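You operate a simulated robot arm through the tools that you are given. There is no shell and no other tool. Be economical: measure what you need, move in short steps, check, and stop when the job is done.

The job below is to be done with a simulated robot arm. You get a single attempt, and the scene is never put back.

Task
Retime the clamped motor to turn Left; prove it at the gauge box.
Fine: cover off, ring's stripe to the housing's line for that way, cover back on; the clamp stays locked, the pieces beside the mat stay.
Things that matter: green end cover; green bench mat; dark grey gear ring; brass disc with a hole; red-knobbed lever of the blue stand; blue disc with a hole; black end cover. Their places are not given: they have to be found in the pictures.

The check looks at the end state, three seconds after you hand in, the way a careful person would. Anything else that was tipped, shoved, dropped, spilled or broken makes it a failure. Lids that push on must go on centred and level and be pressed home; caps that screw on are set level and turned clockwise until they are tight.

Robot
A 6-joint arm with a two-finger parallel gripper, fixed in place. Base frame: the origin is at the foot of the arm, x ahead of it, y to its left, z up; the work surface is at about z = 80. Readings come in cm, degrees, newtons and seconds.
With the tool pointing down near the work surface it reaches from about 26 to 68 cm from the base axis. Its first joint turns from -66.0 to 66.0 degrees. Payload 2.9 kg.
The tool frame sits at the grasp point between the pads (the TCP): z along the fingers, y along the line on which they close. The tips reach 3 cm beyond it. Largest opening 11 cm; finger width 2, thickness 1; the body of the gripper, 4.8 by 11.2 cm, starts 5.5 cm behind the TCP.
Orientation is told as [roll, pitch, yaw] about the base's x, y, z axes, in that order, counted from this pose: with the fingers straight down and closing along the base's y, the tool's x points along the base's -x, its y along +y and its z along -z.

Tools
- The arm moves only by the tool send_rows. Its argument "moves" is a list of rows, each an object (a shift or turn left out is 0, a gripper value left out holds the last) with "dr": the turn, a rotation vector about the tool's x, y, z in degrees, a list of three; "dp": the shift along the tool's x, y, z in cm, a list of three; "hand": the opening, from 0 (shut) to 1 (fully open). In form: [{"dr": [wx, wy, wz], "dp": [dx, dy, dz], "hand": hand}, ...]. A call has 1 to 12 rows; each row is the pose to reach, as a shift and turn from the pose commanded when the call began, along the tool's axes at that moment. Each row takes 0.2 s and may step no farther than 5 cm and 8.6 degrees from the row before; otherwise, or with a gripper value out of range, the whole call is refused. Where a pose cannot be reached the arm comes as near as it can. A force on the tool above 40 N (or 10 N above the force at the start of the call, whichever is more), or a blocked arm, ends the call early, and 0.2 s more pass. The fingers move at their own pace (about 10.8 cm/s each) and stop on an object; they squeeze with about 38 N. The grip force told is the motor's: it shows also when the fingers shut on nothing. Time passes only in rows, and 0.2 s behind the last, so rows that repeat a pose let the fingers close. It gives the time, the measured TCP pose, the force on the tool (base axes), the opening and the grip force at its end, in the units of the frame above (readings bear some noise).
- Cameras (640 x 400 px; columns grow to the right, rows downward): "scene" is fixed at [8.96, 44.18, 139.12]; the picture's right is [-0.65, -0.76, 0.00], its down [-0.36, 0.31, -0.88] and it looks along [0.67, -0.57, -0.48] (base axes); focal length 323 px, centre (320, 200). "wrist" rides on the gripper at [7.2, 1.7, -10.3] in the tool frame; the picture's right is [-0.23, 0.97, 0.00], its down [-0.76, -0.18, -0.62] and it looks along [-0.61, -0.14, 0.78] (tool axes); focal length 222 px, centre (320, 200).
- snapshot(camera): a new picture of that camera. It takes no simulated time.
- locate(camera, pixels): for up to 12 pixels [column, row] of the newest picture of that camera ("zoom" is the newest enlarged one), the place [x, y, z] in the base frame of the surface seen there, good to about 0.2 cm. It takes no simulated time.
- zoom(camera, box): a new picture of the part [left, top, right, bottom] of that camera's present view, enlarged. It takes no simulated time.
- job_done(): hands the job in; it is judged then, once.

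Go step by step. Measure first, check grasps and placings, and put right what went wrong. The budget is 80 turns and 38 pictures, counting those below and the enlarged ones. Unless the task says otherwise, let go and move clear before handing in, and close with one line.

The tools are called after ">>>" by a JSON object that holds its "op" and its "data". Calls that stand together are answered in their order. send_rows: Moves the arm, as the interface text tells. Its arguments: {"type":"object","properties":{"moves":{"type":"array","items":{"type":"object","properties":{"dr":{"type":"array","items":{"type":"number"}},"dp":{"type":"array","items":{"type":"number"}},"hand":{"type":"number"}}}}},"required":["moves"]} The other tools are called the same way: snapshot (camera) takes a picture; locate (camera, pixels) gives the place of the surface under pixels of a picture; zoom (camera, box) takes an enlarged picture of a part of a camera's view; job_done () hands the job in.

At the start:

```text
time_s: 0.0
position: [37.54, -17.93, 123.49]
ee_rot: [0.0, 0.0, 0.0]
contact_force: [-0.2, -0.4, 0.7]
width: 11.02
grip_force: 0.0
```

scene: 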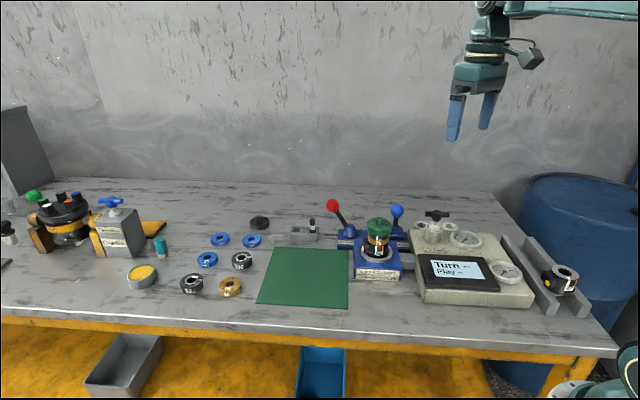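
wrist: 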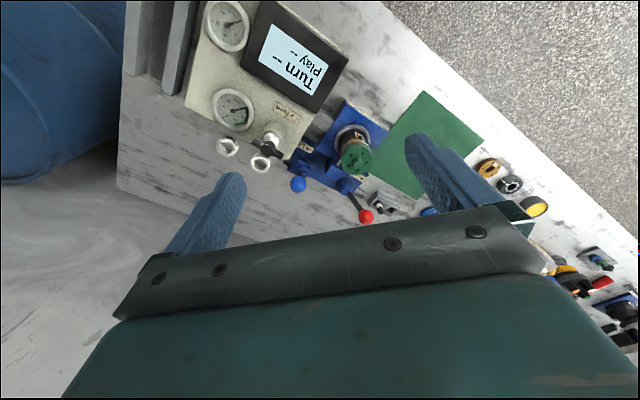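

The scene shows the blue clamp stand with a motor and green cover around (378,240) and the gauge box at (470,265). I'll zoom in on both to read the details.

>>> {"op": "zoom", "data": {"camera": "scene", "box": [310, 180, 430, 290]}}

>>> {"op": "zoom", "data": {"camera": "scene", "box": [400, 195, 600, 320]}}

>>> {"op": "zoom", "data": {"camera": "scene", "box": [120, 190, 360, 310]}}

>>> {"op": "zoom", "data": {"camera": "wrist", "box": [180, 0, 480, 220]}}

```text
3.64 times, centred on (370, 235) of scene
```

zoom: 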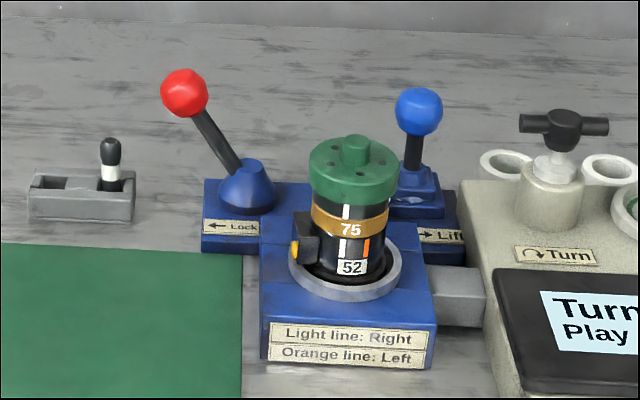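

```text
3.20 times, centred on (500, 258) of scene
```

zoom: 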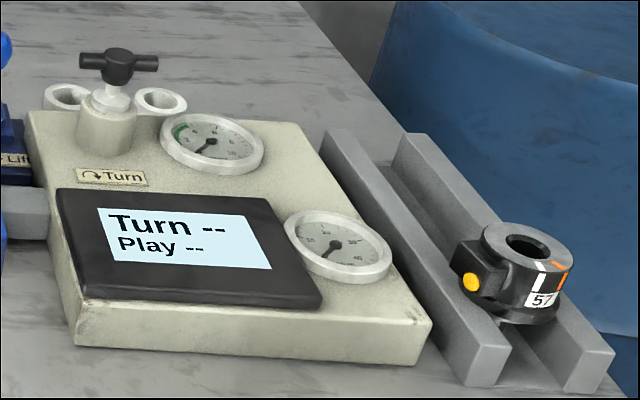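

```text
2.67 times, centred on (240, 250) of scene
```

zoom: 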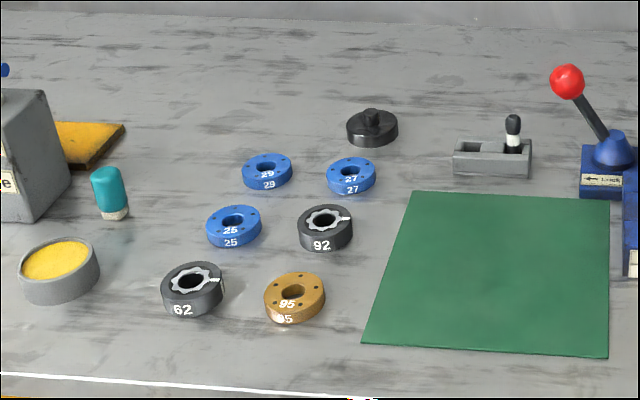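

```text
1.82 times, centred on (330, 110) of wrist
```

zoom: 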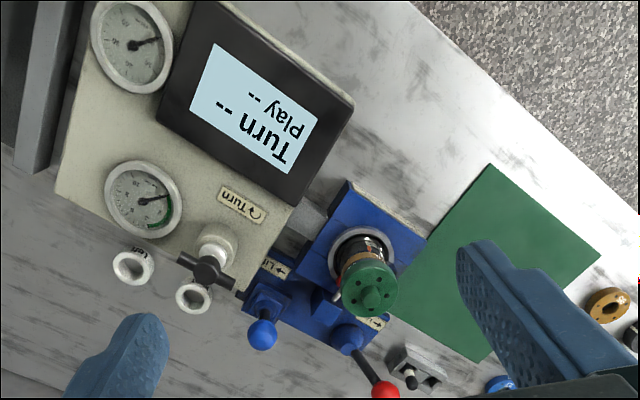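

The motor 52 is stacked as housing, brass 75, dark ring with a light stripe, then green cover; the orange line means Left. The stripe currently sits over the light line, so I'll locate the key points.

>>> {"op": "locate", "data": {"camera": "scene", "pixels": [[376, 222], [377, 231], [376, 239], [374, 243], [378, 248], [380, 254], [332, 206], [397, 211], [438, 214], [376, 274], [310, 290], [387, 256]]}}

>>> {"op": "zoom", "data": {"camera": "scene", "box": [355, 210, 405, 265]}}

>>> {"op": "zoom", "data": {"camera": "wrist", "box": [210, 90, 310, 180]}}

```text
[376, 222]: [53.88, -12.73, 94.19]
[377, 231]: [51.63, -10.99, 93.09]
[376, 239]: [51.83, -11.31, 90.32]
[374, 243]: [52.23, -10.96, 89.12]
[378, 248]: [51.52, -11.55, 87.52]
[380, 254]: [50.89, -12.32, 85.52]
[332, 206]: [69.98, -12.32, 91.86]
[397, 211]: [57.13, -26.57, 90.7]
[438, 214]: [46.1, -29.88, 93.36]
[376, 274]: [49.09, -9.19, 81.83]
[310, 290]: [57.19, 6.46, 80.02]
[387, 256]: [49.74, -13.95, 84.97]
```

```text
7.27 times, centred on (380, 238) of scene
```

zoom: 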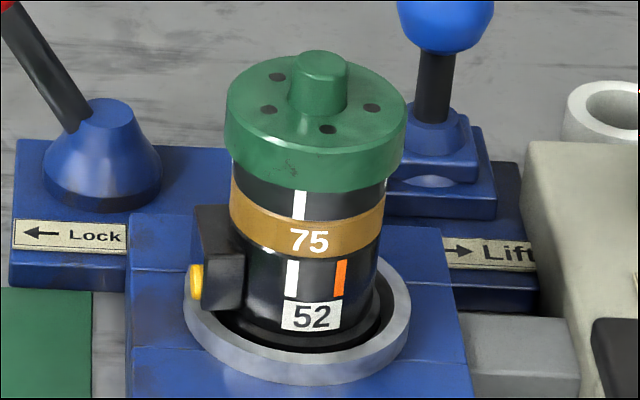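

```text
4.44 times, centred on (260, 135) of wrist
```

zoom: 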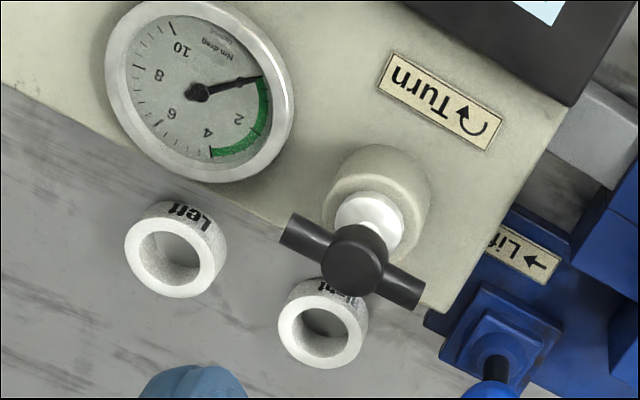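

The box has two sockets marked Left/Right, a T-handle marked Turn, and the stand has Lock and Lift levers. I'll bring the wrist camera closer to see the motor, and zoom on the small peg holder.

>>> {"op": "send_rows", "data": {"moves": [{"dp": [-1.1, 1.4, 3.9]}, {"dp": [-2.2, 2.8, 7.8]}, {"dp": [-3.3, 4.2, 11.7]}, {"dp": [-4.4, 5.6, 15.6]}, {"dp": [-5.5, 7, 19.5]}]}}

>>> {"op": "snapshot", "data": {"camera": "wrist"}}

>>> {"op": "zoom", "data": {"camera": "scene", "box": [240, 200, 360, 275]}}

```text
time_s: 1.2
position: [42.71, -10.94, 103.87]
ee_rot: [0.0, 0.0, 0.0]
contact_force: [-0.4, -0.2, 0.2]
width: 10.99
grip_force: 0.1
```

```text
29 pictures are left
```

wrist: 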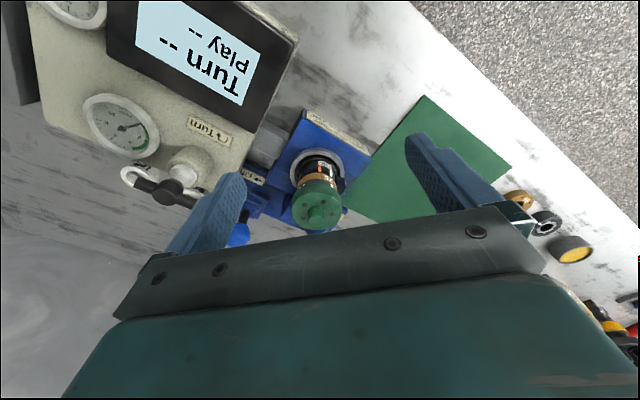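

```text
5.33 times, centred on (300, 238) of scene
```

zoom: 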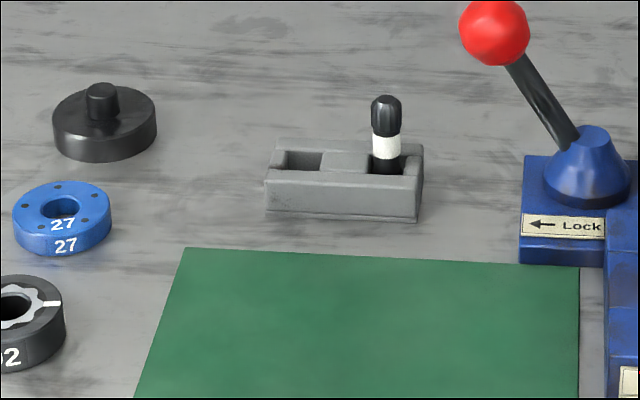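

>>> {"op": "zoom", "data": {"camera": "wrist", "box": [80, 80, 280, 230]}}

>>> {"op": "zoom", "data": {"camera": "wrist", "box": [270, 130, 370, 235]}}

>>> {"op": "locate", "data": {"camera": "wrist", "pixels": [[318, 212], [306, 203], [316, 186], [336, 176], [319, 181], [173, 194], [145, 184], [132, 178], [190, 162], [330, 203], [310, 228]]}}

```text
2.67 times, centred on (180, 155) of wrist
```

zoom: 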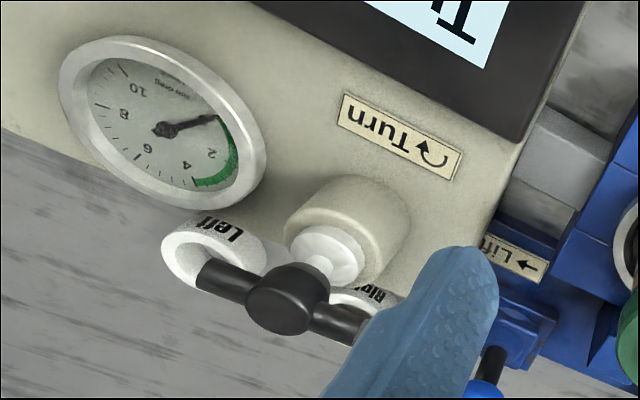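

```text
3.81 times, centred on (320, 182) of wrist
```

zoom: 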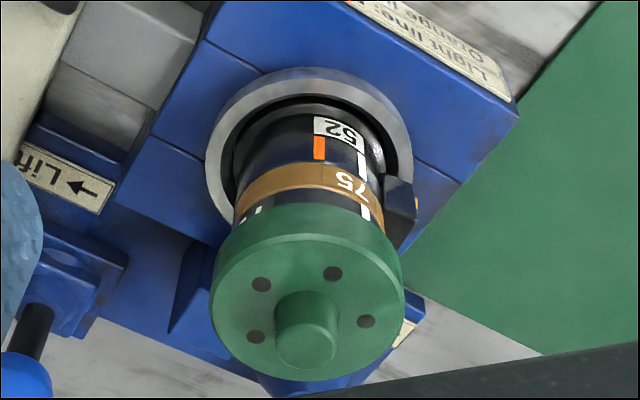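

```text
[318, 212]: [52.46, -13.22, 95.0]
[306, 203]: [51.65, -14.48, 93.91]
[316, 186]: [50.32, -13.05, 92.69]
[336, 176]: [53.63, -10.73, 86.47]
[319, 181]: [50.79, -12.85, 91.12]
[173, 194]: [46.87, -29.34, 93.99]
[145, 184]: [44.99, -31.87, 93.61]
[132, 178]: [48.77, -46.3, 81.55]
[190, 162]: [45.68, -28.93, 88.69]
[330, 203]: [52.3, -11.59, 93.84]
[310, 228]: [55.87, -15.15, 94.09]
```

The cover is a plain disc with a central knob, and the stripe sits over the light line with the orange line one step counter-clockwise (from above). I'll locate the four cover dots, the knob and the block to get the axis.

>>> {"op": "locate", "data": {"camera": "zoom", "pixels": [[333, 273], [261, 285], [256, 337], [366, 321], [306, 350], [400, 205], [418, 205], [319, 148], [361, 158], [365, 212], [255, 212], [345, 245]]}}

```text
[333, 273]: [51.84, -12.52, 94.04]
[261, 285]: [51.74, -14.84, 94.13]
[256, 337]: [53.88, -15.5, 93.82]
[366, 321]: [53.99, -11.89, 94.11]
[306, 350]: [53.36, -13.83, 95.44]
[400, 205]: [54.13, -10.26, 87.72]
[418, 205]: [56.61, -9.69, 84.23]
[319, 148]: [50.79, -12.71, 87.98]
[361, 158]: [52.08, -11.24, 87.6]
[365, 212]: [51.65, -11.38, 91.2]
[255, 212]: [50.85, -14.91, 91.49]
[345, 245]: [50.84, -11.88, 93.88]
```

The cover's axis is near (53.0, -13.65), with its top at z≈94. I'll go above it.

>>> {"op": "send_rows", "data": {"moves": [{"dp": [-3.4, -0.9, 1]}, {"dp": [-6.8, -1.8, 2]}, {"dp": [-10.0, -2.7, 3.0]}, {"dp": [-10.0, -2.7, 3.0]}]}}

>>> {"op": "snapshot", "data": {"camera": "wrist"}}

```text
time_s: 2.2
position: [52.8, -13.73, 100.79]
ee_rot: [0.0, 0.0, 0.0]
contact_force: [-0.2, 0.1, -0.6]
width: 10.99
grip_force: 0.1
```

```text
25 pictures are left
```

wrist: 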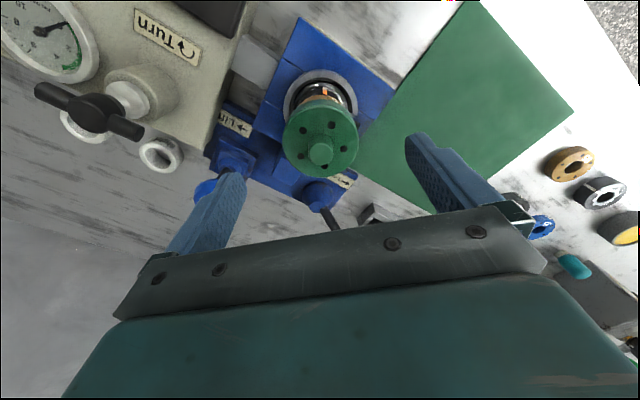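

>>> {"op": "zoom", "data": {"camera": "wrist", "box": [260, 60, 380, 190]}}

>>> {"op": "locate", "data": {"camera": "wrist", "pixels": [[306, 130], [332, 125], [302, 156], [343, 146], [321, 150], [325, 171], [319, 160]]}}

```text
3.08 times, centred on (320, 125) of wrist
```

zoom: 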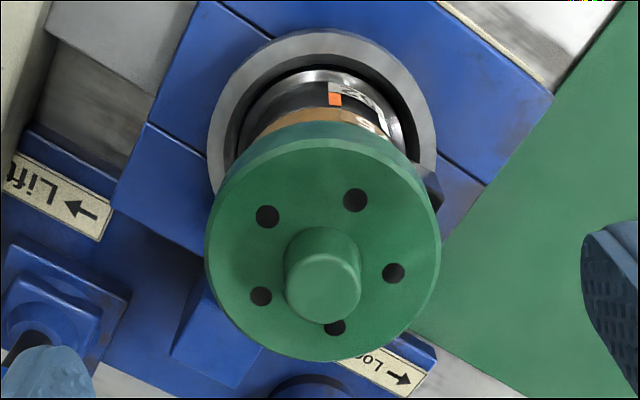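

```text
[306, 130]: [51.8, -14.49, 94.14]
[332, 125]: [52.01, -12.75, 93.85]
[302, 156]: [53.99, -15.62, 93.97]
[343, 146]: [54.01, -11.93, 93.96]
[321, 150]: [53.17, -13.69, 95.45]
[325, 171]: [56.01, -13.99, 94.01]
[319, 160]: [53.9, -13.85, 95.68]
```

The five dots and the knob give an axis of about (53.4, -13.75). I'll descend and close on the cover.

>>> {"op": "send_rows", "data": {"moves": [{"dp": [-0.6, 0, 2.5]}, {"dp": [-0.6, 0, 5]}, {"dp": [-0.6, 0, 7.0]}, {"dp": [-0.6, 0, 7.0]}, {"dp": [-0.6, 0, 7.0], "hand": 0}, {"dp": [-0.6, 0, 7.0], "hand": 0}, {"dp": [-0.6, 0, 7.0], "hand": 0}, {"dp": [-0.6, 0, 7.0], "hand": 0}]}}

```text
time_s: 4.0
position: [53.34, -13.61, 93.73]
ee_rot: [0.0, 0.1, 0.1]
contact_force: [1.3, -2.7, -0.4]
width: 6.32
grip_force: 38.0
```

It's gripped at 6.32 cm with a small side force. I'll lift gently.

>>> {"op": "send_rows", "data": {"moves": [{"dp": [0, 0, -0.3]}, {"dp": [0, 0, -0.6]}, {"dp": [0, 0, -1.0]}, {"dp": [0, 0, -1.0]}]}}

>>> {"op": "zoom", "data": {"camera": "scene", "box": [340, 180, 430, 270]}}

```text
time_s: 5.0
position: [53.45, -13.6, 95.02]
ee_rot: [0.0, 0.0, -0.1]
contact_force: [-0.6, 0.3, -2.5]
width: 6.37
grip_force: 38.4
```

```text
4.44 times, centred on (385, 225) of scene
```

zoom: 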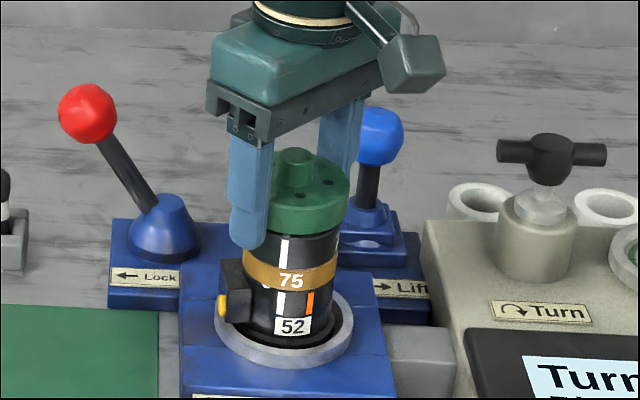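

The cover has risen while the ring and brass stayed put. I'll lift it clear and check.

>>> {"op": "send_rows", "data": {"moves": [{"dp": [0, 0, -2]}, {"dp": [0, 0, -5]}, {"dp": [0, 0, -7]}, {"dp": [0, 0, -7]}]}}

>>> {"op": "zoom", "data": {"camera": "scene", "box": [340, 180, 430, 270]}}

>>> {"op": "locate", "data": {"camera": "scene", "pixels": [[258, 303], [347, 308], [349, 251], [275, 248], [310, 275], [314, 225], [282, 232]]}}

```text
time_s: 6.0
position: [53.6, -13.53, 102.0]
ee_rot: [0.0, 0.0, 0.0]
contact_force: [-0.4, 0.5, -3.1]
width: 6.36
grip_force: 38.7
```

```text
4.44 times, centred on (385, 225) of scene
```

zoom: 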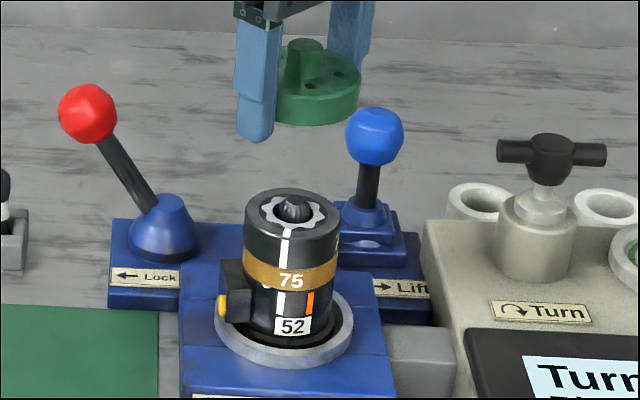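

```text
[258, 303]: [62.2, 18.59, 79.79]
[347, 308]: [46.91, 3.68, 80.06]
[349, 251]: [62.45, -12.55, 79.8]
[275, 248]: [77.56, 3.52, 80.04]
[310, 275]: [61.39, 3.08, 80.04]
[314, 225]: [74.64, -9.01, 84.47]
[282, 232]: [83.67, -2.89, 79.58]
```

The cover is off, and the ring now shows a stripe and inner teeth. My fingertips probably reach below the cover, so I'll measure its bottom edge and the ring before setting it down.

>>> {"op": "locate", "data": {"camera": "zoom", "pixels": [[315, 118], [315, 98], [286, 236], [260, 245], [322, 236], [283, 262], [293, 196], [256, 215], [336, 215], [293, 210], [290, 243], [320, 222]]}}

>>> {"op": "zoom", "data": {"camera": "scene", "box": [370, 215, 415, 245]}}

```text
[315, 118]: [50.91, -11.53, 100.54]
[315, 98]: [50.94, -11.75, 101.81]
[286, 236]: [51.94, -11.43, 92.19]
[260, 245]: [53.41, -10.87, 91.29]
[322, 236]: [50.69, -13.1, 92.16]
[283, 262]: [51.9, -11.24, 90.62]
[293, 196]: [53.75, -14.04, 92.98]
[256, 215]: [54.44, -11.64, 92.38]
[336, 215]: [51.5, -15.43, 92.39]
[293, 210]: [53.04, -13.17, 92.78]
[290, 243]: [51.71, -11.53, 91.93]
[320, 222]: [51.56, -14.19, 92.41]
```

```text
13.33 times, centred on (392, 230) of scene
```

zoom: 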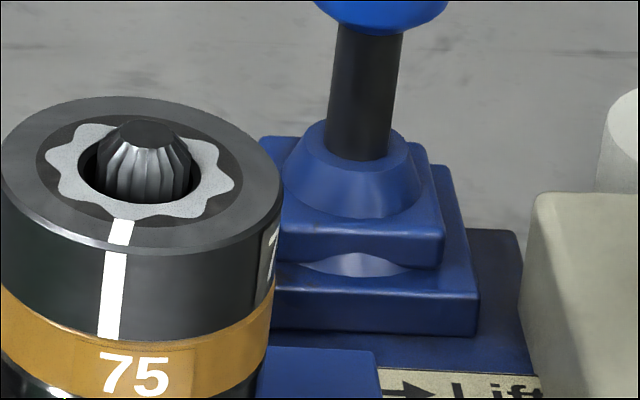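

The cover bottom is about 1.9 cm below the TCP while the tips are 3 cm below, so setting it down now would drop it. I'll reseat it on the motor, regrip about 1.3 cm higher, and lift again.

>>> {"op": "send_rows", "data": {"moves": [{"dp": [0, 0, 3.5]}, {"dp": [0, 0, 6.5]}, {"dp": [0, 0, 7.3]}, {"dp": [0, 0, 7.9]}, {"dp": [0, 0, 7.9]}, {"dp": [0, 0, 7.9], "hand": 0.85}, {"dp": [0, 0, 7.9], "hand": 0.85}, {"dp": [0, 0, 6.7], "hand": 0.85}, {"dp": [0, 0, 6.7], "hand": 0.85}, {"dp": [0, 0, 6.7], "hand": 0}, {"dp": [0, 0, 6.7], "hand": 0}, {"dp": [0, 0, 6.7], "hand": 0}]}}

```text
time_s: 8.6
position: [53.69, -13.51, 95.39]
ee_rot: [0.0, -0.1, 0.0]
contact_force: [-0.9, -1.6, 1.6]
width: 6.34
grip_force: 37.8
```

Regripped at 6.34 cm. I'll lift and carry it over the mat to around (58.5, 3.5).

>>> {"op": "send_rows", "data": {"moves": [{"dp": [0, 0, -2]}, {"dp": [0, 0, -5]}, {"dp": [0, 0, -7]}, {"dp": [-1.4, 4.5, -7]}, {"dp": [-2.8, 9, -7]}, {"dp": [-4.0, 13.5, -7]}, {"dp": [-4.8, 17, -7]}, {"dp": [-4.8, 17, -3]}, {"dp": [-4.8, 17, 1.5]}, {"dp": [-4.8, 17, 6]}, {"dp": [-4.8, 17, 6]}]}}

>>> {"op": "snapshot", "data": {"camera": "scene"}}

```text
time_s: 11.0
position: [58.12, 3.62, 89.16]
ee_rot: [0.0, 0.0, 0.0]
contact_force: [0.2, 0.1, -2.8]
width: 6.33
grip_force: 38.2
```

```text
20 pictures are left
```

scene: 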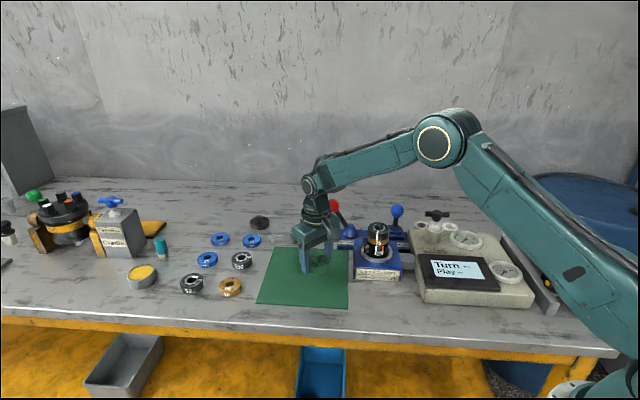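

It's over the mat at TCP z 89.2. I'll descend toward z≈83.6 in small steps.

>>> {"op": "send_rows", "data": {"moves": [{"dp": [0, 0, 2.5]}, {"dp": [0, 0, 4.3]}, {"dp": [0, 0, 4.8]}, {"dp": [0, 0, 5.1]}, {"dp": [0, 0, 5.3]}, {"dp": [0, 0, 5.3]}]}}

>>> {"op": "zoom", "data": {"camera": "scene", "box": [280, 225, 360, 295]}}

```text
time_s: 12.4
position: [58.56, 3.46, 83.87]
ee_rot: [0.0, 0.0, 0.0]
contact_force: [0.3, 0.3, -1.8]
width: 6.36
grip_force: 37.7
```

```text
5.71 times, centred on (320, 260) of scene
```

zoom: 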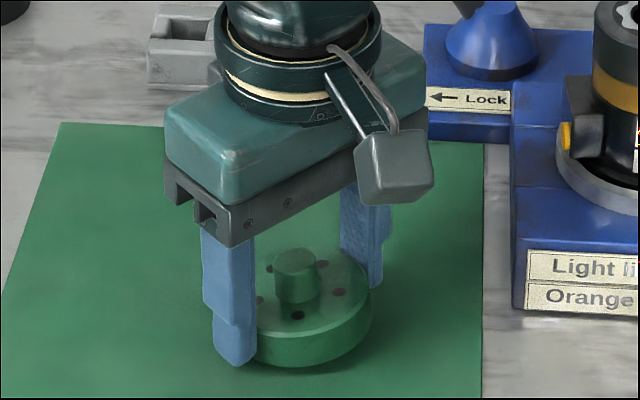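

The cover hovers just over the mat with about the tip clearance left. I'll go down in 0.2 cm steps.

>>> {"op": "send_rows", "data": {"moves": [{"dp": [0, 0, 0.2]}, {"dp": [0, 0, 0.4]}, {"dp": [0, 0, 0.4]}]}}

```text
time_s: 13.2
position: [58.51, 3.51, 83.66]
ee_rot: [0.1, -0.2, 0.1]
contact_force: [-12.2, 1.2, 22.2]
width: 6.37
grip_force: 37.9
```

Contact at 83.66 (22 N). I'll ease up slightly, open, and rise.

>>> {"op": "send_rows", "data": {"moves": [{"dp": [0, 0, -0.2]}, {"dp": [0, 0, -0.2]}, {"dp": [0, 0, -0.2], "hand": 0.85}, {"dp": [0, 0, -0.2], "hand": 0.85}, {"dp": [0, 0, -0.2], "hand": 0.85}, {"dp": [0, 0, -4], "hand": 0.85}, {"dp": [0, 0, -8], "hand": 0.85}, {"dp": [0, 0, -12], "hand": 0.85}, {"dp": [0, 0, -16], "hand": 0.85}, {"dp": [0, 0, -18.5], "hand": 0.85}, {"dp": [0, 0, -18.5], "hand": 0.85}]}}

```text
time_s: 15.6
position: [58.16, 3.25, 102.3]
ee_rot: [0.1, 0.0, 0.0]
contact_force: [-0.6, 0.3, 0.6]
width: 9.33
grip_force: 0.0
```

The cover rests on the mat. I'll move back to view the ring from above.

>>> {"op": "send_rows", "data": {"moves": [{"dp": [2.8, -4.2, 0]}, {"dp": [5.6, -8.4, 0]}, {"dp": [8.4, -12.6, 0]}, {"dp": [11.2, -17, 0]}, {"dp": [11.2, -17, 0]}]}}

>>> {"op": "snapshot", "data": {"camera": "wrist"}}

>>> {"op": "zoom", "data": {"camera": "wrist", "box": [270, 130, 360, 220]}}

```text
refused: row 1 steps farther than a row can; nothing moved
```

```text
18 pictures are left
```

wrist: 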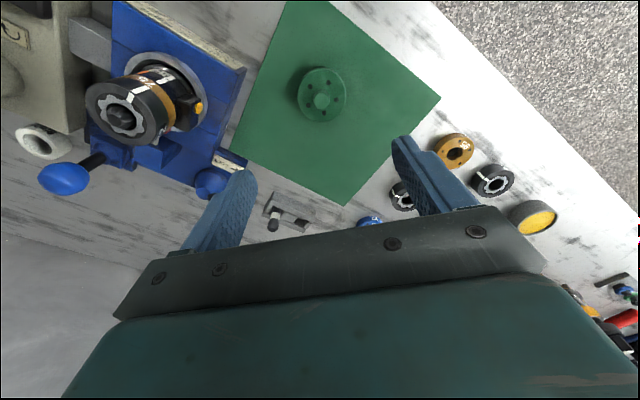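

```text
4.44 times, centred on (315, 175) of wrist
```

zoom: 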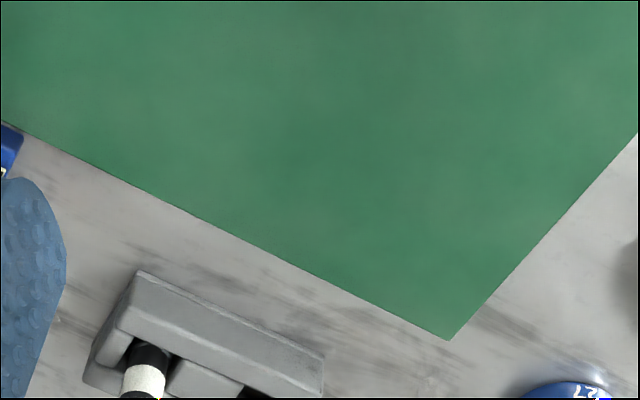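

The move was refused because its steps were just over 5 cm. The cover sits flat on the mat at (322,95); I'll locate it and repeat the move with smaller steps.

>>> {"op": "locate", "data": {"camera": "wrist", "pixels": [[322, 101], [321, 75], [301, 95], [345, 88], [322, 117]]}}

>>> {"op": "send_rows", "data": {"moves": [{"dp": [2.3, -3.4, 0]}, {"dp": [4.6, -6.8, 0]}, {"dp": [6.9, -10.2, 0]}, {"dp": [9.2, -13.6, 0]}, {"dp": [11.2, -17, 0]}, {"dp": [11.2, -17, 0]}]}}

```text
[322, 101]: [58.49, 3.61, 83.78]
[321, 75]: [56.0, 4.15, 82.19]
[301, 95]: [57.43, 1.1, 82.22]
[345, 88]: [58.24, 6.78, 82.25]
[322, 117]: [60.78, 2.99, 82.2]
```

```text
time_s: 17.0
position: [47.15, -13.99, 102.05]
ee_rot: [0.0, 0.0, 0.1]
contact_force: [1.1, 0.2, -0.2]
width: 9.35
grip_force: 0.0
```

>>> {"op": "zoom", "data": {"camera": "wrist", "box": [270, 120, 370, 220]}}

```text
4.00 times, centred on (320, 170) of wrist
```

zoom: 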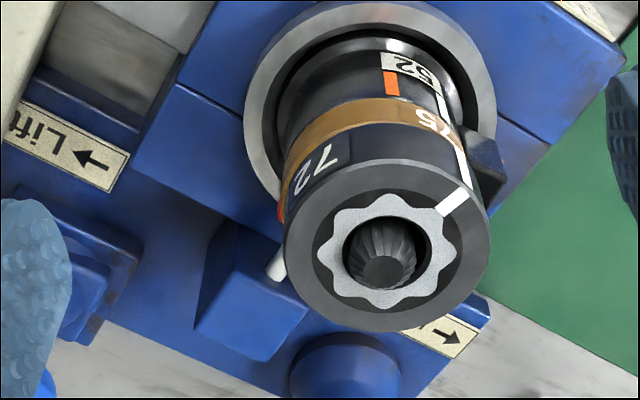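

>>> {"op": "locate", "data": {"camera": "zoom", "pixels": [[454, 202], [442, 214], [463, 170], [446, 110], [438, 90], [391, 82], [282, 210], [277, 266], [340, 215], [484, 240], [315, 295], [400, 325]]}}

>>> {"op": "zoom", "data": {"camera": "wrist", "box": [300, 155, 350, 210]}}

```text
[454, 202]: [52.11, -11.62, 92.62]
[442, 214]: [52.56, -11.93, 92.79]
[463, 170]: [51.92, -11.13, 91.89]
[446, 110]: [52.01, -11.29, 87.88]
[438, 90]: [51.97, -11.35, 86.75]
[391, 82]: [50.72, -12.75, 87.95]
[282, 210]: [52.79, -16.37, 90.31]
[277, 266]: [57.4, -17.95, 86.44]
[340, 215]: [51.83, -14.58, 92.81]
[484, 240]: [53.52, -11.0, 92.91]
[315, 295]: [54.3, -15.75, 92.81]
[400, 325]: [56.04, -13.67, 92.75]
```

```text
7.27 times, centred on (325, 182) of wrist
```

zoom: 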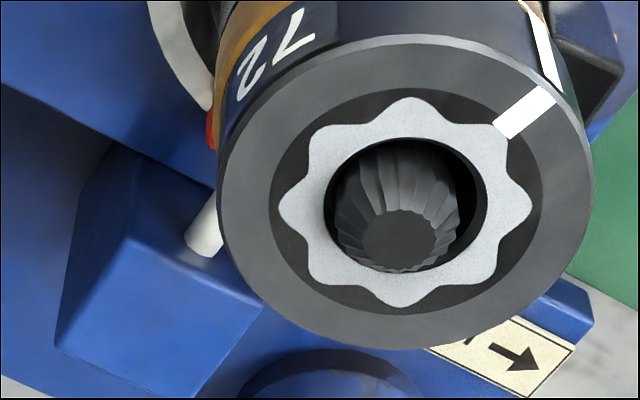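

The ring 72 has 8 inner lobes, its stripe is at about 120° like the light line, and the orange line is about 40–45° counter-clockwise. The ring spans z≈90.9–92.8 about (53.45, -13.65); I'll grip it and lift a little.

>>> {"op": "send_rows", "data": {"moves": [{"dp": [-3.2, 0, 0]}, {"dp": [-6.2, 0, 0]}, {"dp": [-6.2, 0, 4]}, {"dp": [-6.2, 0, 7]}, {"dp": [-6.2, 0, 7.95]}, {"dp": [-6.2, 0, 7.95]}, {"dp": [-6.2, 0, 7.95], "hand": 0}, {"dp": [-6.2, 0, 7.95], "hand": 0}, {"dp": [-6.2, 0, 7.95], "hand": 0}, {"dp": [-6.2, 0, 7.95], "hand": 0}]}}

```text
time_s: 19.2
position: [53.53, -13.76, 94.2]
ee_rot: [0.0, 0.0, 0.0]
contact_force: [0.4, -0.8, 1.1]
width: 5.4
grip_force: 37.6
```

Gripped at 5.40 cm with almost no side load. I'll lift 2.5 cm gently.

>>> {"op": "send_rows", "data": {"moves": [{"dp": [0, 0, -0.3]}, {"dp": [0, 0, -0.8]}, {"dp": [0, 0, -1.6]}, {"dp": [0, 0, -2.5]}, {"dp": [0, 0, -2.5]}]}}

>>> {"op": "zoom", "data": {"camera": "scene", "box": [350, 200, 420, 260]}}

```text
time_s: 20.4
position: [53.34, -13.41, 96.68]
ee_rot: [0.0, 0.0, -0.1]
contact_force: [-0.2, 0.9, -3.1]
width: 5.39
grip_force: 38.1
```

```text
6.67 times, centred on (385, 230) of scene
```

zoom: 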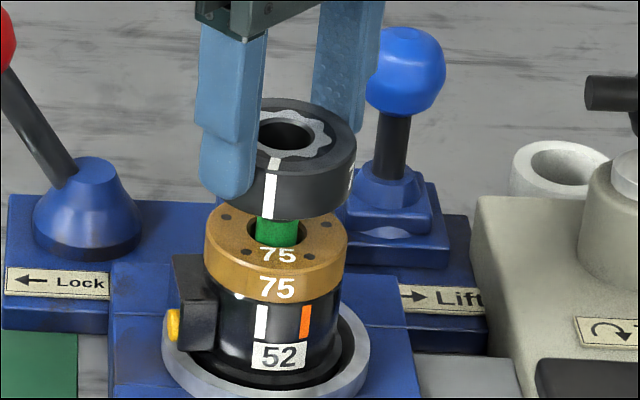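

The ring lifts freely, leaving brass 75 in place. I'll turn it 40° counter-clockwise (tool z negative) while held up, then compare the stripe with the orange line.

>>> {"op": "send_rows", "data": {"moves": [{"dr": [0, 0, -8]}, {"dr": [0, 0, -16]}, {"dr": [0, 0, -24]}, {"dr": [0, 0, -32]}, {"dr": [0, 0, -40]}, {"dr": [0, 0, -40]}]}}

>>> {"op": "zoom", "data": {"camera": "scene", "box": [350, 200, 420, 260]}}

```text
time_s: 21.8
position: [53.37, -13.37, 96.55]
ee_rot: [0.0, -0.1, 40.1]
contact_force: [0.2, 0.4, -2.6]
width: 5.39
grip_force: 38.2
```

```text
6.67 times, centred on (385, 230) of scene
```

zoom: 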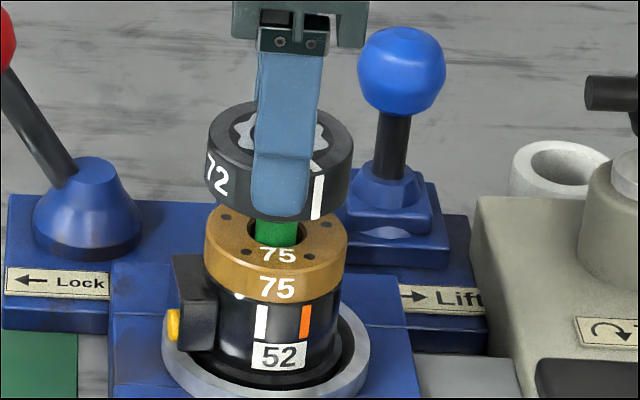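

The stripe is now at (318,195) and the orange line at (305,320); correcting for perspective, the stripe is about 2° past. I'll turn back 2° and lower to just above the brass to compare up close.

>>> {"op": "send_rows", "data": {"moves": [{"dr": [0, 0, 2], "dp": [0, 0, 0.8]}, {"dr": [0, 0, 2], "dp": [0, 0, 1.6]}, {"dr": [0, 0, 2], "dp": [0, 0, 2.1]}, {"dr": [0, 0, 2], "dp": [0, 0, 2.1]}]}}

>>> {"op": "zoom", "data": {"camera": "scene", "box": [360, 215, 400, 257]}}

```text
time_s: 22.8
position: [53.61, -13.53, 94.49]
ee_rot: [0.0, 0.0, 38.0]
contact_force: [-0.6, 0.8, -3.6]
width: 5.41
grip_force: 37.7
```

```text
9.52 times, centred on (380, 236) of scene
```

zoom: 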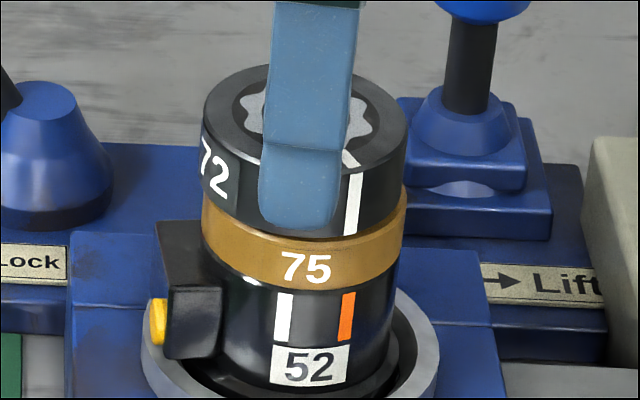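

Close up, the stripe at (353,205) extrapolates to about x≈341 at the orange line's height, while the orange is at 346, so it's a bit short. I'll go back to 40° and lower to seat.

>>> {"op": "send_rows", "data": {"moves": [{"dr": [0, 0, -2]}, {"dr": [0, 0, -2], "dp": [0, 0, 0.2]}, {"dr": [0, 0, -2], "dp": [0, 0, 0.4]}, {"dr": [0, 0, -2], "dp": [0, 0, 0.4]}]}}

```text
time_s: 23.8
position: [53.47, -13.62, 94.27]
ee_rot: [-0.2, 0.0, 40.0]
contact_force: [-3.4, -0.6, 11.1]
width: 5.39
grip_force: 38.5
```

There's an 11 N contact at about the original seating height. I'll open and back away for a look.

>>> {"op": "send_rows", "data": {"moves": [{"hand": 0.75}, {"hand": 0.75}, {"hand": 0.75}, {"dp": [0, 0, -4], "hand": 0.75}, {"dp": [0, 0, -8], "hand": 0.75}, {"dp": [0, 0, -8], "dr": [0, 0, 8], "hand": 0.75}, {"dp": [0, 0, -8], "dr": [0, 0, 16], "hand": 0.75}, {"dp": [0, 0, -8], "dr": [0, 0, 24], "hand": 0.75}, {"dp": [0, 0, -8], "dr": [0, 0, 32], "hand": 0.75}, {"dp": [0, 0, -8], "dr": [0, 0, 40], "hand": 0.75}, {"dp": [0, 0, -8], "dr": [0, 0, 40], "hand": 0.75}]}}

```text
time_s: 26.2
position: [53.48, -13.66, 102.14]
ee_rot: [0.1, 0.0, -0.1]
contact_force: [0.6, -0.5, 0.3]
width: 8.24
grip_force: 0.0
```

>>> {"op": "send_rows", "data": {"moves": [{"dp": [4.5, 0, 0]}, {"dp": [9, 0, 1]}, {"dp": [11, 0, 3]}, {"dp": [11, 0, 3]}]}}

>>> {"op": "zoom", "data": {"camera": "wrist", "box": [280, 130, 380, 240]}}

>>> {"op": "zoom", "data": {"camera": "scene", "box": [360, 215, 400, 257]}}

```text
time_s: 27.2
position: [42.24, -13.68, 98.98]
ee_rot: [0.0, 0.0, 0.0]
contact_force: [0.4, 0.2, -0.3]
width: 8.24
grip_force: 0.0
```

```text
3.64 times, centred on (330, 185) of wrist
```

zoom: 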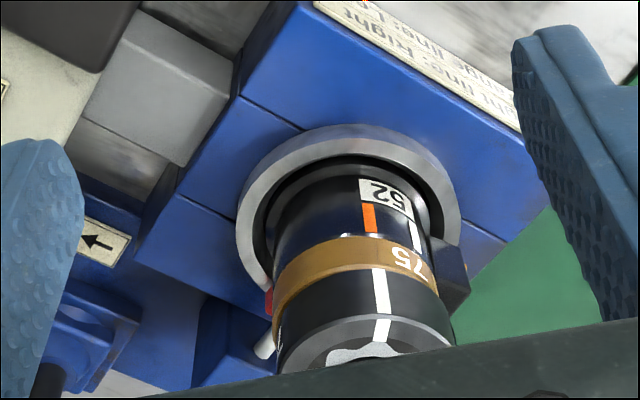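

```text
9.52 times, centred on (380, 236) of scene
```

zoom: 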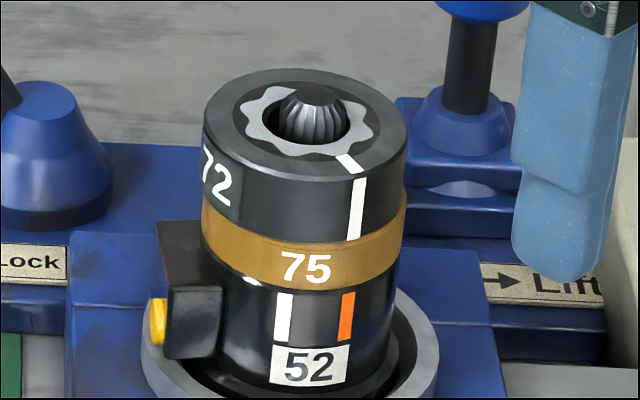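

The ring is seated and its stripe extrapolates onto the orange line in both views (wrist 368 vs 370; scene 345 vs 346). Next I'll fetch the cover from the mat.

>>> {"op": "send_rows", "data": {"moves": [{"dp": [-2.6, 2.8, -3]}, {"dp": [-5.3, 5.6, -3]}, {"dp": [-8, 8.5, -3]}, {"dp": [-10.7, 11.3, -3]}, {"dp": [-13.4, 14.1, -3]}, {"dp": [-16, 17, -3], "hand": 0.85}, {"dp": [-16, 17, 1.5], "hand": 0.85}, {"dp": [-16, 17, 6], "hand": 0.85}, {"dp": [-16, 17, 10.5], "hand": 0.85}, {"dp": [-16, 17, 10.5], "hand": 0.85}]}}

```text
time_s: 29.4
position: [58.39, 3.25, 88.86]
ee_rot: [-0.1, 0.0, -0.1]
contact_force: [0.6, -0.6, -0.3]
width: 9.36
grip_force: 0.0
```

I'm above the cover. I'll descend to TCP 83.8 and grip.

>>> {"op": "send_rows", "data": {"moves": [{"dp": [0, 0, 2.5]}, {"dp": [0, 0, 4.3]}, {"dp": [0, 0, 4.8]}, {"dp": [0, 0, 4.8]}, {"dp": [0, 0, 4.8], "hand": 0}, {"dp": [0, 0, 4.8], "hand": 0}, {"dp": [0, 0, 4.8], "hand": 0}, {"dp": [0, 0, 4.8], "hand": 0}]}}

```text
time_s: 31.2
position: [58.47, 3.38, 83.76]
ee_rot: [0.0, 0.1, 0.0]
contact_force: [-0.1, 0.3, -0.3]
width: 6.35
grip_force: 38.0
```

Gripped at 6.35 cm. I'll lift it and carry it back above the motor.

>>> {"op": "send_rows", "data": {"moves": [{"dp": [0, 0, -4.6]}, {"dp": [0, 0, -9.2]}, {"dp": [0, 0, -13.8]}, {"dp": [0, 0, -18]}, {"dp": [1.2, -4.3, -18]}, {"dp": [2.4, -8.6, -18]}, {"dp": [3.6, -12.9, -18]}, {"dp": [4.8, -17, -18]}, {"dp": [4.8, -17, -18]}, {"dp": [4.8, -17, -14.5]}, {"dp": [4.8, -17, -14.5]}]}}

>>> {"op": "zoom", "data": {"camera": "scene", "box": [345, 195, 415, 260]}}

```text
time_s: 33.6
position: [53.74, -13.9, 98.26]
ee_rot: [0.1, -0.1, 0.0]
contact_force: [-0.4, -1.0, -2.9]
width: 6.36
grip_force: 38.0
```

```text
6.15 times, centred on (380, 228) of scene
```

zoom: 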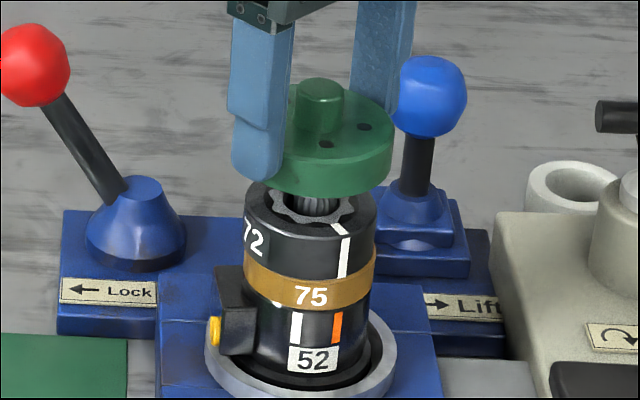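

The cover is aligned with the motor axis. I'll lower it onto the ring.

>>> {"op": "send_rows", "data": {"moves": [{"dp": [0, 0, 1.5]}, {"dp": [0, 0, 2.3]}, {"dp": [0, 0, 2.7]}, {"dp": [0, 0, 3.0]}, {"dp": [0, 0, 3.0]}]}}

```text
time_s: 34.8
position: [53.69, -13.55, 95.31]
ee_rot: [0.0, -0.2, 0.0]
contact_force: [1.2, 0.3, 15.0]
width: 6.33
grip_force: 37.4
```

Contact of 15 N is about where the cover was seated before. I'll press a bit more, then release and check.

>>> {"op": "send_rows", "data": {"moves": [{"dp": [0, 0, 0.15]}, {"dp": [0, 0, 0.25]}, {"dp": [0, 0, 0.25]}]}}

```text
time_s: 35.6
position: [53.84, -13.57, 95.1]
ee_rot: [0.0, -0.1, 0.1]
contact_force: [0.7, 2.5, 26.0]
width: 6.37
grip_force: 38.2
```

>>> {"op": "send_rows", "data": {"moves": [{"dp": [0, 0, 0]}, {"dp": [0, 0, 0], "hand": 0.85}, {"dp": [0, 0, 0], "hand": 0.85}, {"dp": [0, 0, 0], "hand": 0.85}, {"dp": [0, 0, -4], "hand": 0.85}, {"dp": [0, 0, -8], "hand": 0.85}, {"dp": [0, 0, -8], "hand": 0.85}]}}

>>> {"op": "zoom", "data": {"camera": "scene", "box": [355, 210, 405, 265]}}

```text
time_s: 37.2
position: [53.48, -13.39, 103.12]
ee_rot: [0.0, 0.0, -0.1]
contact_force: [0.5, 1.1, 0.0]
width: 9.35
grip_force: 0.0
```

```text
7.27 times, centred on (380, 238) of scene
```

zoom: 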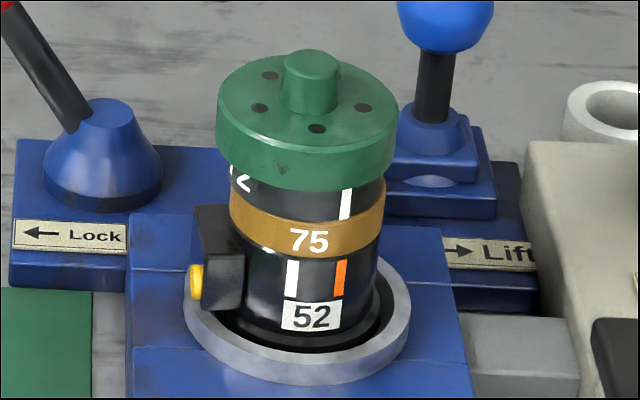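

The cover is at the right height but sits about 8 px (≈0.3 cm) left of its original place (216–398 vs 225–406). I'll measure it from the wrist camera.

>>> {"op": "zoom", "data": {"camera": "wrist", "box": [260, 60, 380, 190]}}

```text
3.08 times, centred on (320, 125) of wrist
```

zoom: 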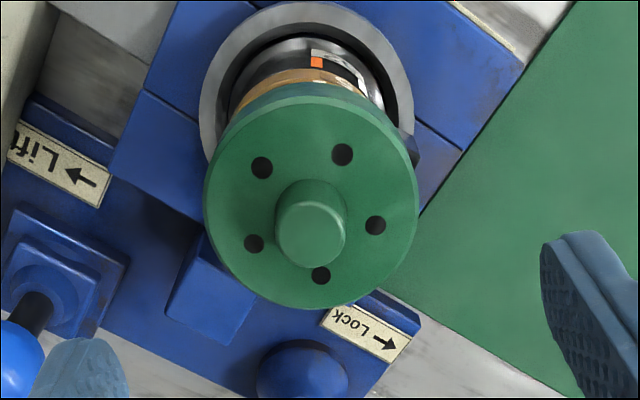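

>>> {"op": "locate", "data": {"camera": "zoom", "pixels": [[343, 154], [261, 168], [254, 243], [375, 225], [321, 276], [312, 235], [208, 190], [415, 178], [300, 305], [320, 90], [395, 260], [240, 270]]}}

```text
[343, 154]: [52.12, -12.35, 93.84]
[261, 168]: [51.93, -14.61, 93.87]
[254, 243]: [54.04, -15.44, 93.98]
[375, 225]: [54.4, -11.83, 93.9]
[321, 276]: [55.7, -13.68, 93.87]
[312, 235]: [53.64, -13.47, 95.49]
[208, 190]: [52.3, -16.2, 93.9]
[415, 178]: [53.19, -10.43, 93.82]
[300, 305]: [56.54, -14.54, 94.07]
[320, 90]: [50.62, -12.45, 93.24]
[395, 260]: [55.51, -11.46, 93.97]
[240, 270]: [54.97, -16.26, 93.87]
```

The cover is level (dots all z≈93.9) but offset about (+0.2, +0.17) cm from its original place. I'll regrip it, lift slightly, shift it back and press.

>>> {"op": "send_rows", "data": {"moves": [{"dp": [0, 0, 4]}, {"dp": [0, 0, 7]}, {"dp": [0, 0, 7.8]}, {"dp": [0, 0, 7.8]}, {"dp": [0, 0, 7.8], "hand": 0}, {"dp": [0, 0, 7.8], "hand": 0}, {"dp": [0, 0, 7.8], "hand": 0}, {"dp": [0, 0, 7.5], "hand": 0}, {"dp": [0.21, -0.19, 7.5], "hand": 0}, {"dp": [0.21, -0.19, 7.5], "hand": 0}, {"dp": [0.21, -0.19, 7.9], "hand": 0}, {"dp": [0.21, -0.19, 7.9], "hand": 0}]}}

```text
time_s: 39.8
position: [53.5, -13.84, 95.27]
ee_rot: [-0.1, -0.2, 0.0]
contact_force: [-9.6, 2.7, 25.4]
width: 6.35
grip_force: 37.5
```

>>> {"op": "send_rows", "data": {"moves": [{"dp": [0, 0, -0.1]}, {"dp": [0, 0, -0.1], "hand": 0.85}, {"dp": [0, 0, -0.1], "hand": 0.85}, {"dp": [0, 0, -0.1], "hand": 0.85}, {"dp": [0, 0, -4], "hand": 0.85}, {"dp": [0, 0, -8], "hand": 0.85}, {"dp": [0, 0, -8], "hand": 0.85}]}}

>>> {"op": "zoom", "data": {"camera": "scene", "box": [355, 210, 405, 265]}}

```text
time_s: 41.4
position: [53.56, -13.67, 103.05]
ee_rot: [-0.1, 0.0, 0.0]
contact_force: [-0.2, 0.2, -0.5]
width: 9.36
grip_force: 0.2
```

```text
7.27 times, centred on (380, 238) of scene
```

zoom: 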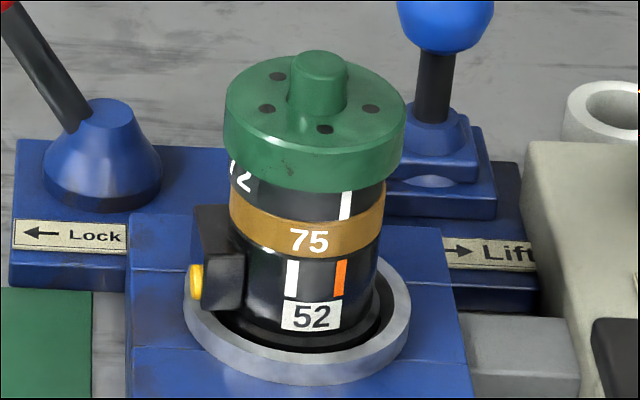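

The cover is now within about 1–2 px of its original place and level, with the stripe over the orange line. Next I'll look at the gauge box's T-handle.

>>> {"op": "send_rows", "data": {"moves": [{"dp": [3.2, -2.6, 0]}, {"dp": [6.4, -5.2, 0]}, {"dp": [9.6, -7.8, 0]}, {"dp": [12.8, -10.4, 0]}, {"dp": [15.4, -13, 0]}, {"dp": [15.4, -13, 0]}]}}

>>> {"op": "snapshot", "data": {"camera": "wrist"}}

```text
time_s: 42.8
position: [38.27, -26.95, 103.14]
ee_rot: [0.1, 0.1, 0.1]
contact_force: [0.0, -0.4, 0.0]
width: 9.35
grip_force: 0.2
```

```text
5 pictures are left
```

wrist: 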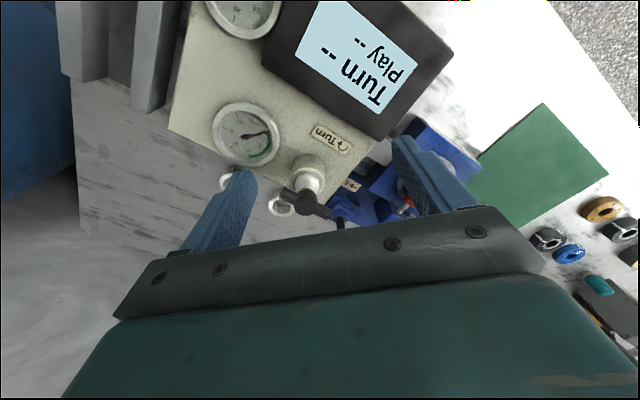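

Only 5 pictures remain, so I'll rely on locate with this image for the T-handle geometry.

>>> {"op": "locate", "data": {"camera": "wrist", "pixels": [[284, 191], [288, 193], [298, 199], [306, 204], [304, 211], [316, 209], [322, 212], [328, 215], [311, 184], [280, 208], [308, 200], [302, 202]]}}

```text
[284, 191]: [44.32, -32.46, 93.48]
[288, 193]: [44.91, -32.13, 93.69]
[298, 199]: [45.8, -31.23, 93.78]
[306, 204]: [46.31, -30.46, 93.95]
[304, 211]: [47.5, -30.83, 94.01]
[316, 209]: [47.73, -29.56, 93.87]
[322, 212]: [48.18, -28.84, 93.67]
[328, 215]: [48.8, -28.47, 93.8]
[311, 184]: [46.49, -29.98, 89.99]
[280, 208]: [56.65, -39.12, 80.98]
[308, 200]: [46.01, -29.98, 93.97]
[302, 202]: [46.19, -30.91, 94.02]
```

The T-bar runs from (44.3,-32.5) to (48.9,-28.4), centred at (46.6,-30.4), about 42° from x, with its top at z≈93.9. I'll go above it with the fingers turned across the bar.

>>> {"op": "send_rows", "data": {"moves": [{"dp": [-1.5, -0.6, 0], "dr": [0, 0, -7], "hand": 0.5}, {"dp": [-3, -1.2, 0], "dr": [0, 0, -14]}, {"dp": [-4.5, -1.8, 0], "dr": [0, 0, -21]}, {"dp": [-6, -2.4, 0], "dr": [0, 0, -28]}, {"dp": [-7.5, -3, 0], "dr": [0, 0, -35]}, {"dp": [-8.5, -3.5, 0], "dr": [0, 0, -42]}, {"dp": [-8.5, -3.5, 0], "dr": [0, 0, -42]}, {"dp": [-8.5, -3.5, 4], "dr": [0, 0, -42]}, {"dp": [-8.5, -3.5, 4], "dr": [0, 0, -42]}]}}

```text
time_s: 44.8
position: [46.82, -30.3, 99.06]
ee_rot: [0.0, 0.0, 42.1]
contact_force: [0.2, 0.1, 0.2]
width: 5.51
grip_force: 0.1
```

I'm over the T-handle. I'll descend to TCP 95.2 and close on it.

>>> {"op": "send_rows", "data": {"moves": [{"dp": [0, 0, 2]}, {"dp": [0, 0, 3.2]}, {"dp": [0, 0, 3.9]}, {"dp": [0, 0, 3.9]}, {"dp": [0, 0, 3.9], "hand": 0}, {"dp": [0, 0, 3.9], "hand": 0}, {"dp": [0, 0, 3.9], "hand": 0}, {"dp": [0, 0, 3.9], "hand": 0}]}}

```text
time_s: 46.1
position: [46.99, -30.76, 95.37]
ee_rot: [-1.1, -0.2, 41.8]
contact_force: [6.9, -5.7, -5.4]
width: 2.73
grip_force: 45.4
stopped in row 6: the force on the tool passed its limit (the readings are from after the stop); the commanded pose is now the measured one
```

The close stopped early on side load because the handle is slightly off-centre. I'll hold and see how the grip settles.

>>> {"op": "send_rows", "data": {"moves": [{"hand": 0}, {"hand": 0}, {"hand": 0}]}}

```text
time_s: 46.9
position: [47.02, -30.72, 95.29]
ee_rot: [-1.0, -0.2, 41.8]
contact_force: [13.1, -12.0, -12.4]
width: 2.76
grip_force: 44.9
```

Both fingers stalled at 2.76 cm with a side load, so I'll open, level the tool, and zoom to see the alignment.

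>>> {"op": "send_rows", "data": {"moves": [{"hand": 0.45}, {"hand": 0.45}, {"dr": [-0.88, -0.52, 0], "hand": 0.45}, {"dr": [-0.88, -0.52, 0], "hand": 0.45}]}}

>>> {"op": "zoom", "data": {"camera": "scene", "box": [405, 190, 475, 250]}}

```text
time_s: 47.9
position: [46.82, -30.75, 95.27]
ee_rot: [-0.1, -0.7, 41.9]
contact_force: [0.5, -0.8, -0.4]
width: 4.98
grip_force: 0.0
```

```text
6.67 times, centred on (440, 220) of scene
```

zoom: 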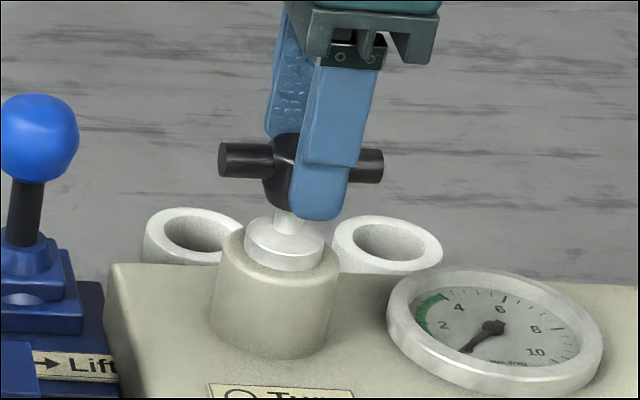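

I'll use locate on this zoom to get the finger tips, the bar ends, and the shaft.

>>> {"op": "locate", "data": {"camera": "zoom", "pixels": [[320, 205], [330, 160], [269, 125], [272, 110], [226, 160], [250, 160], [375, 165], [275, 165], [268, 190], [287, 222], [263, 242], [282, 265]]}}

```text
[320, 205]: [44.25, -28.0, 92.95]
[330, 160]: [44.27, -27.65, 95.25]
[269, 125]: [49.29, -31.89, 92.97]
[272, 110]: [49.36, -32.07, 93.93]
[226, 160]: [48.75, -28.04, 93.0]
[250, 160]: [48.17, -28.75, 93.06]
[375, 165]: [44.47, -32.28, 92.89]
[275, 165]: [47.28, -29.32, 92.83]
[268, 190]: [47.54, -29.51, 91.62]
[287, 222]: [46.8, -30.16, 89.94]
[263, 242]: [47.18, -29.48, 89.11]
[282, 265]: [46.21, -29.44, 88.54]
```

The geometry now shows the fingers centred on the bar (u 54.1 vs 54.15), with the hub 0.2 cm along it. I'll shift slightly and close again.

>>> {"op": "send_rows", "data": {"moves": [{"dp": [-0.2, 0, 0], "hand": 0.45}, {"dp": [-0.2, 0, 0], "hand": 0.45}, {"dp": [-0.2, 0, 0], "hand": 0}, {"dp": [-0.2, 0, 0], "hand": 0}, {"dp": [-0.2, 0, 0], "hand": 0}, {"dp": [-0.2, 0, 0], "hand": 0}]}}

```text
time_s: 49.3
position: [47.03, -30.67, 95.37]
ee_rot: [-0.2, -0.9, 41.8]
contact_force: [14.8, -12.6, -6.6]
width: 2.76
grip_force: 45.3
```

The hub is about 2.7 cm wide, so this is a real grip with a residual side load. I'll shift slightly to relieve it before turning.

>>> {"op": "send_rows", "data": {"moves": [{"dp": [0, -0.15, 0]}, {"dp": [0, -0.3, 0]}, {"dp": [0, -0.3, 0]}]}}

```text
time_s: 50.1
position: [47.18, -30.58, 95.21]
ee_rot: [0.1, -0.7, 41.9]
contact_force: [-4.3, 12.8, 5.1]
width: 2.75
grip_force: 44.7
```

The load reversed, so I'm just past neutral. I'll come back about half and begin the clockwise turn in steps.

>>> {"op": "send_rows", "data": {"moves": [{"dp": [0, 0.13, 0]}, {"dp": [0, 0.13, 0]}, {"dp": [0, 0.13, 0], "dr": [0, 0, 5]}, {"dp": [0, 0.13, 0], "dr": [0, 0, 10]}, {"dp": [0, 0.13, 0], "dr": [0, 0, 15]}, {"dp": [0, 0.13, 0], "dr": [0, 0, 15]}]}}

```text
time_s: 51.5
position: [47.1, -30.71, 95.25]
ee_rot: [0.0, -0.7, 26.8]
contact_force: [-1.3, 7.1, -0.7]
width: 2.74
grip_force: 45.0
```

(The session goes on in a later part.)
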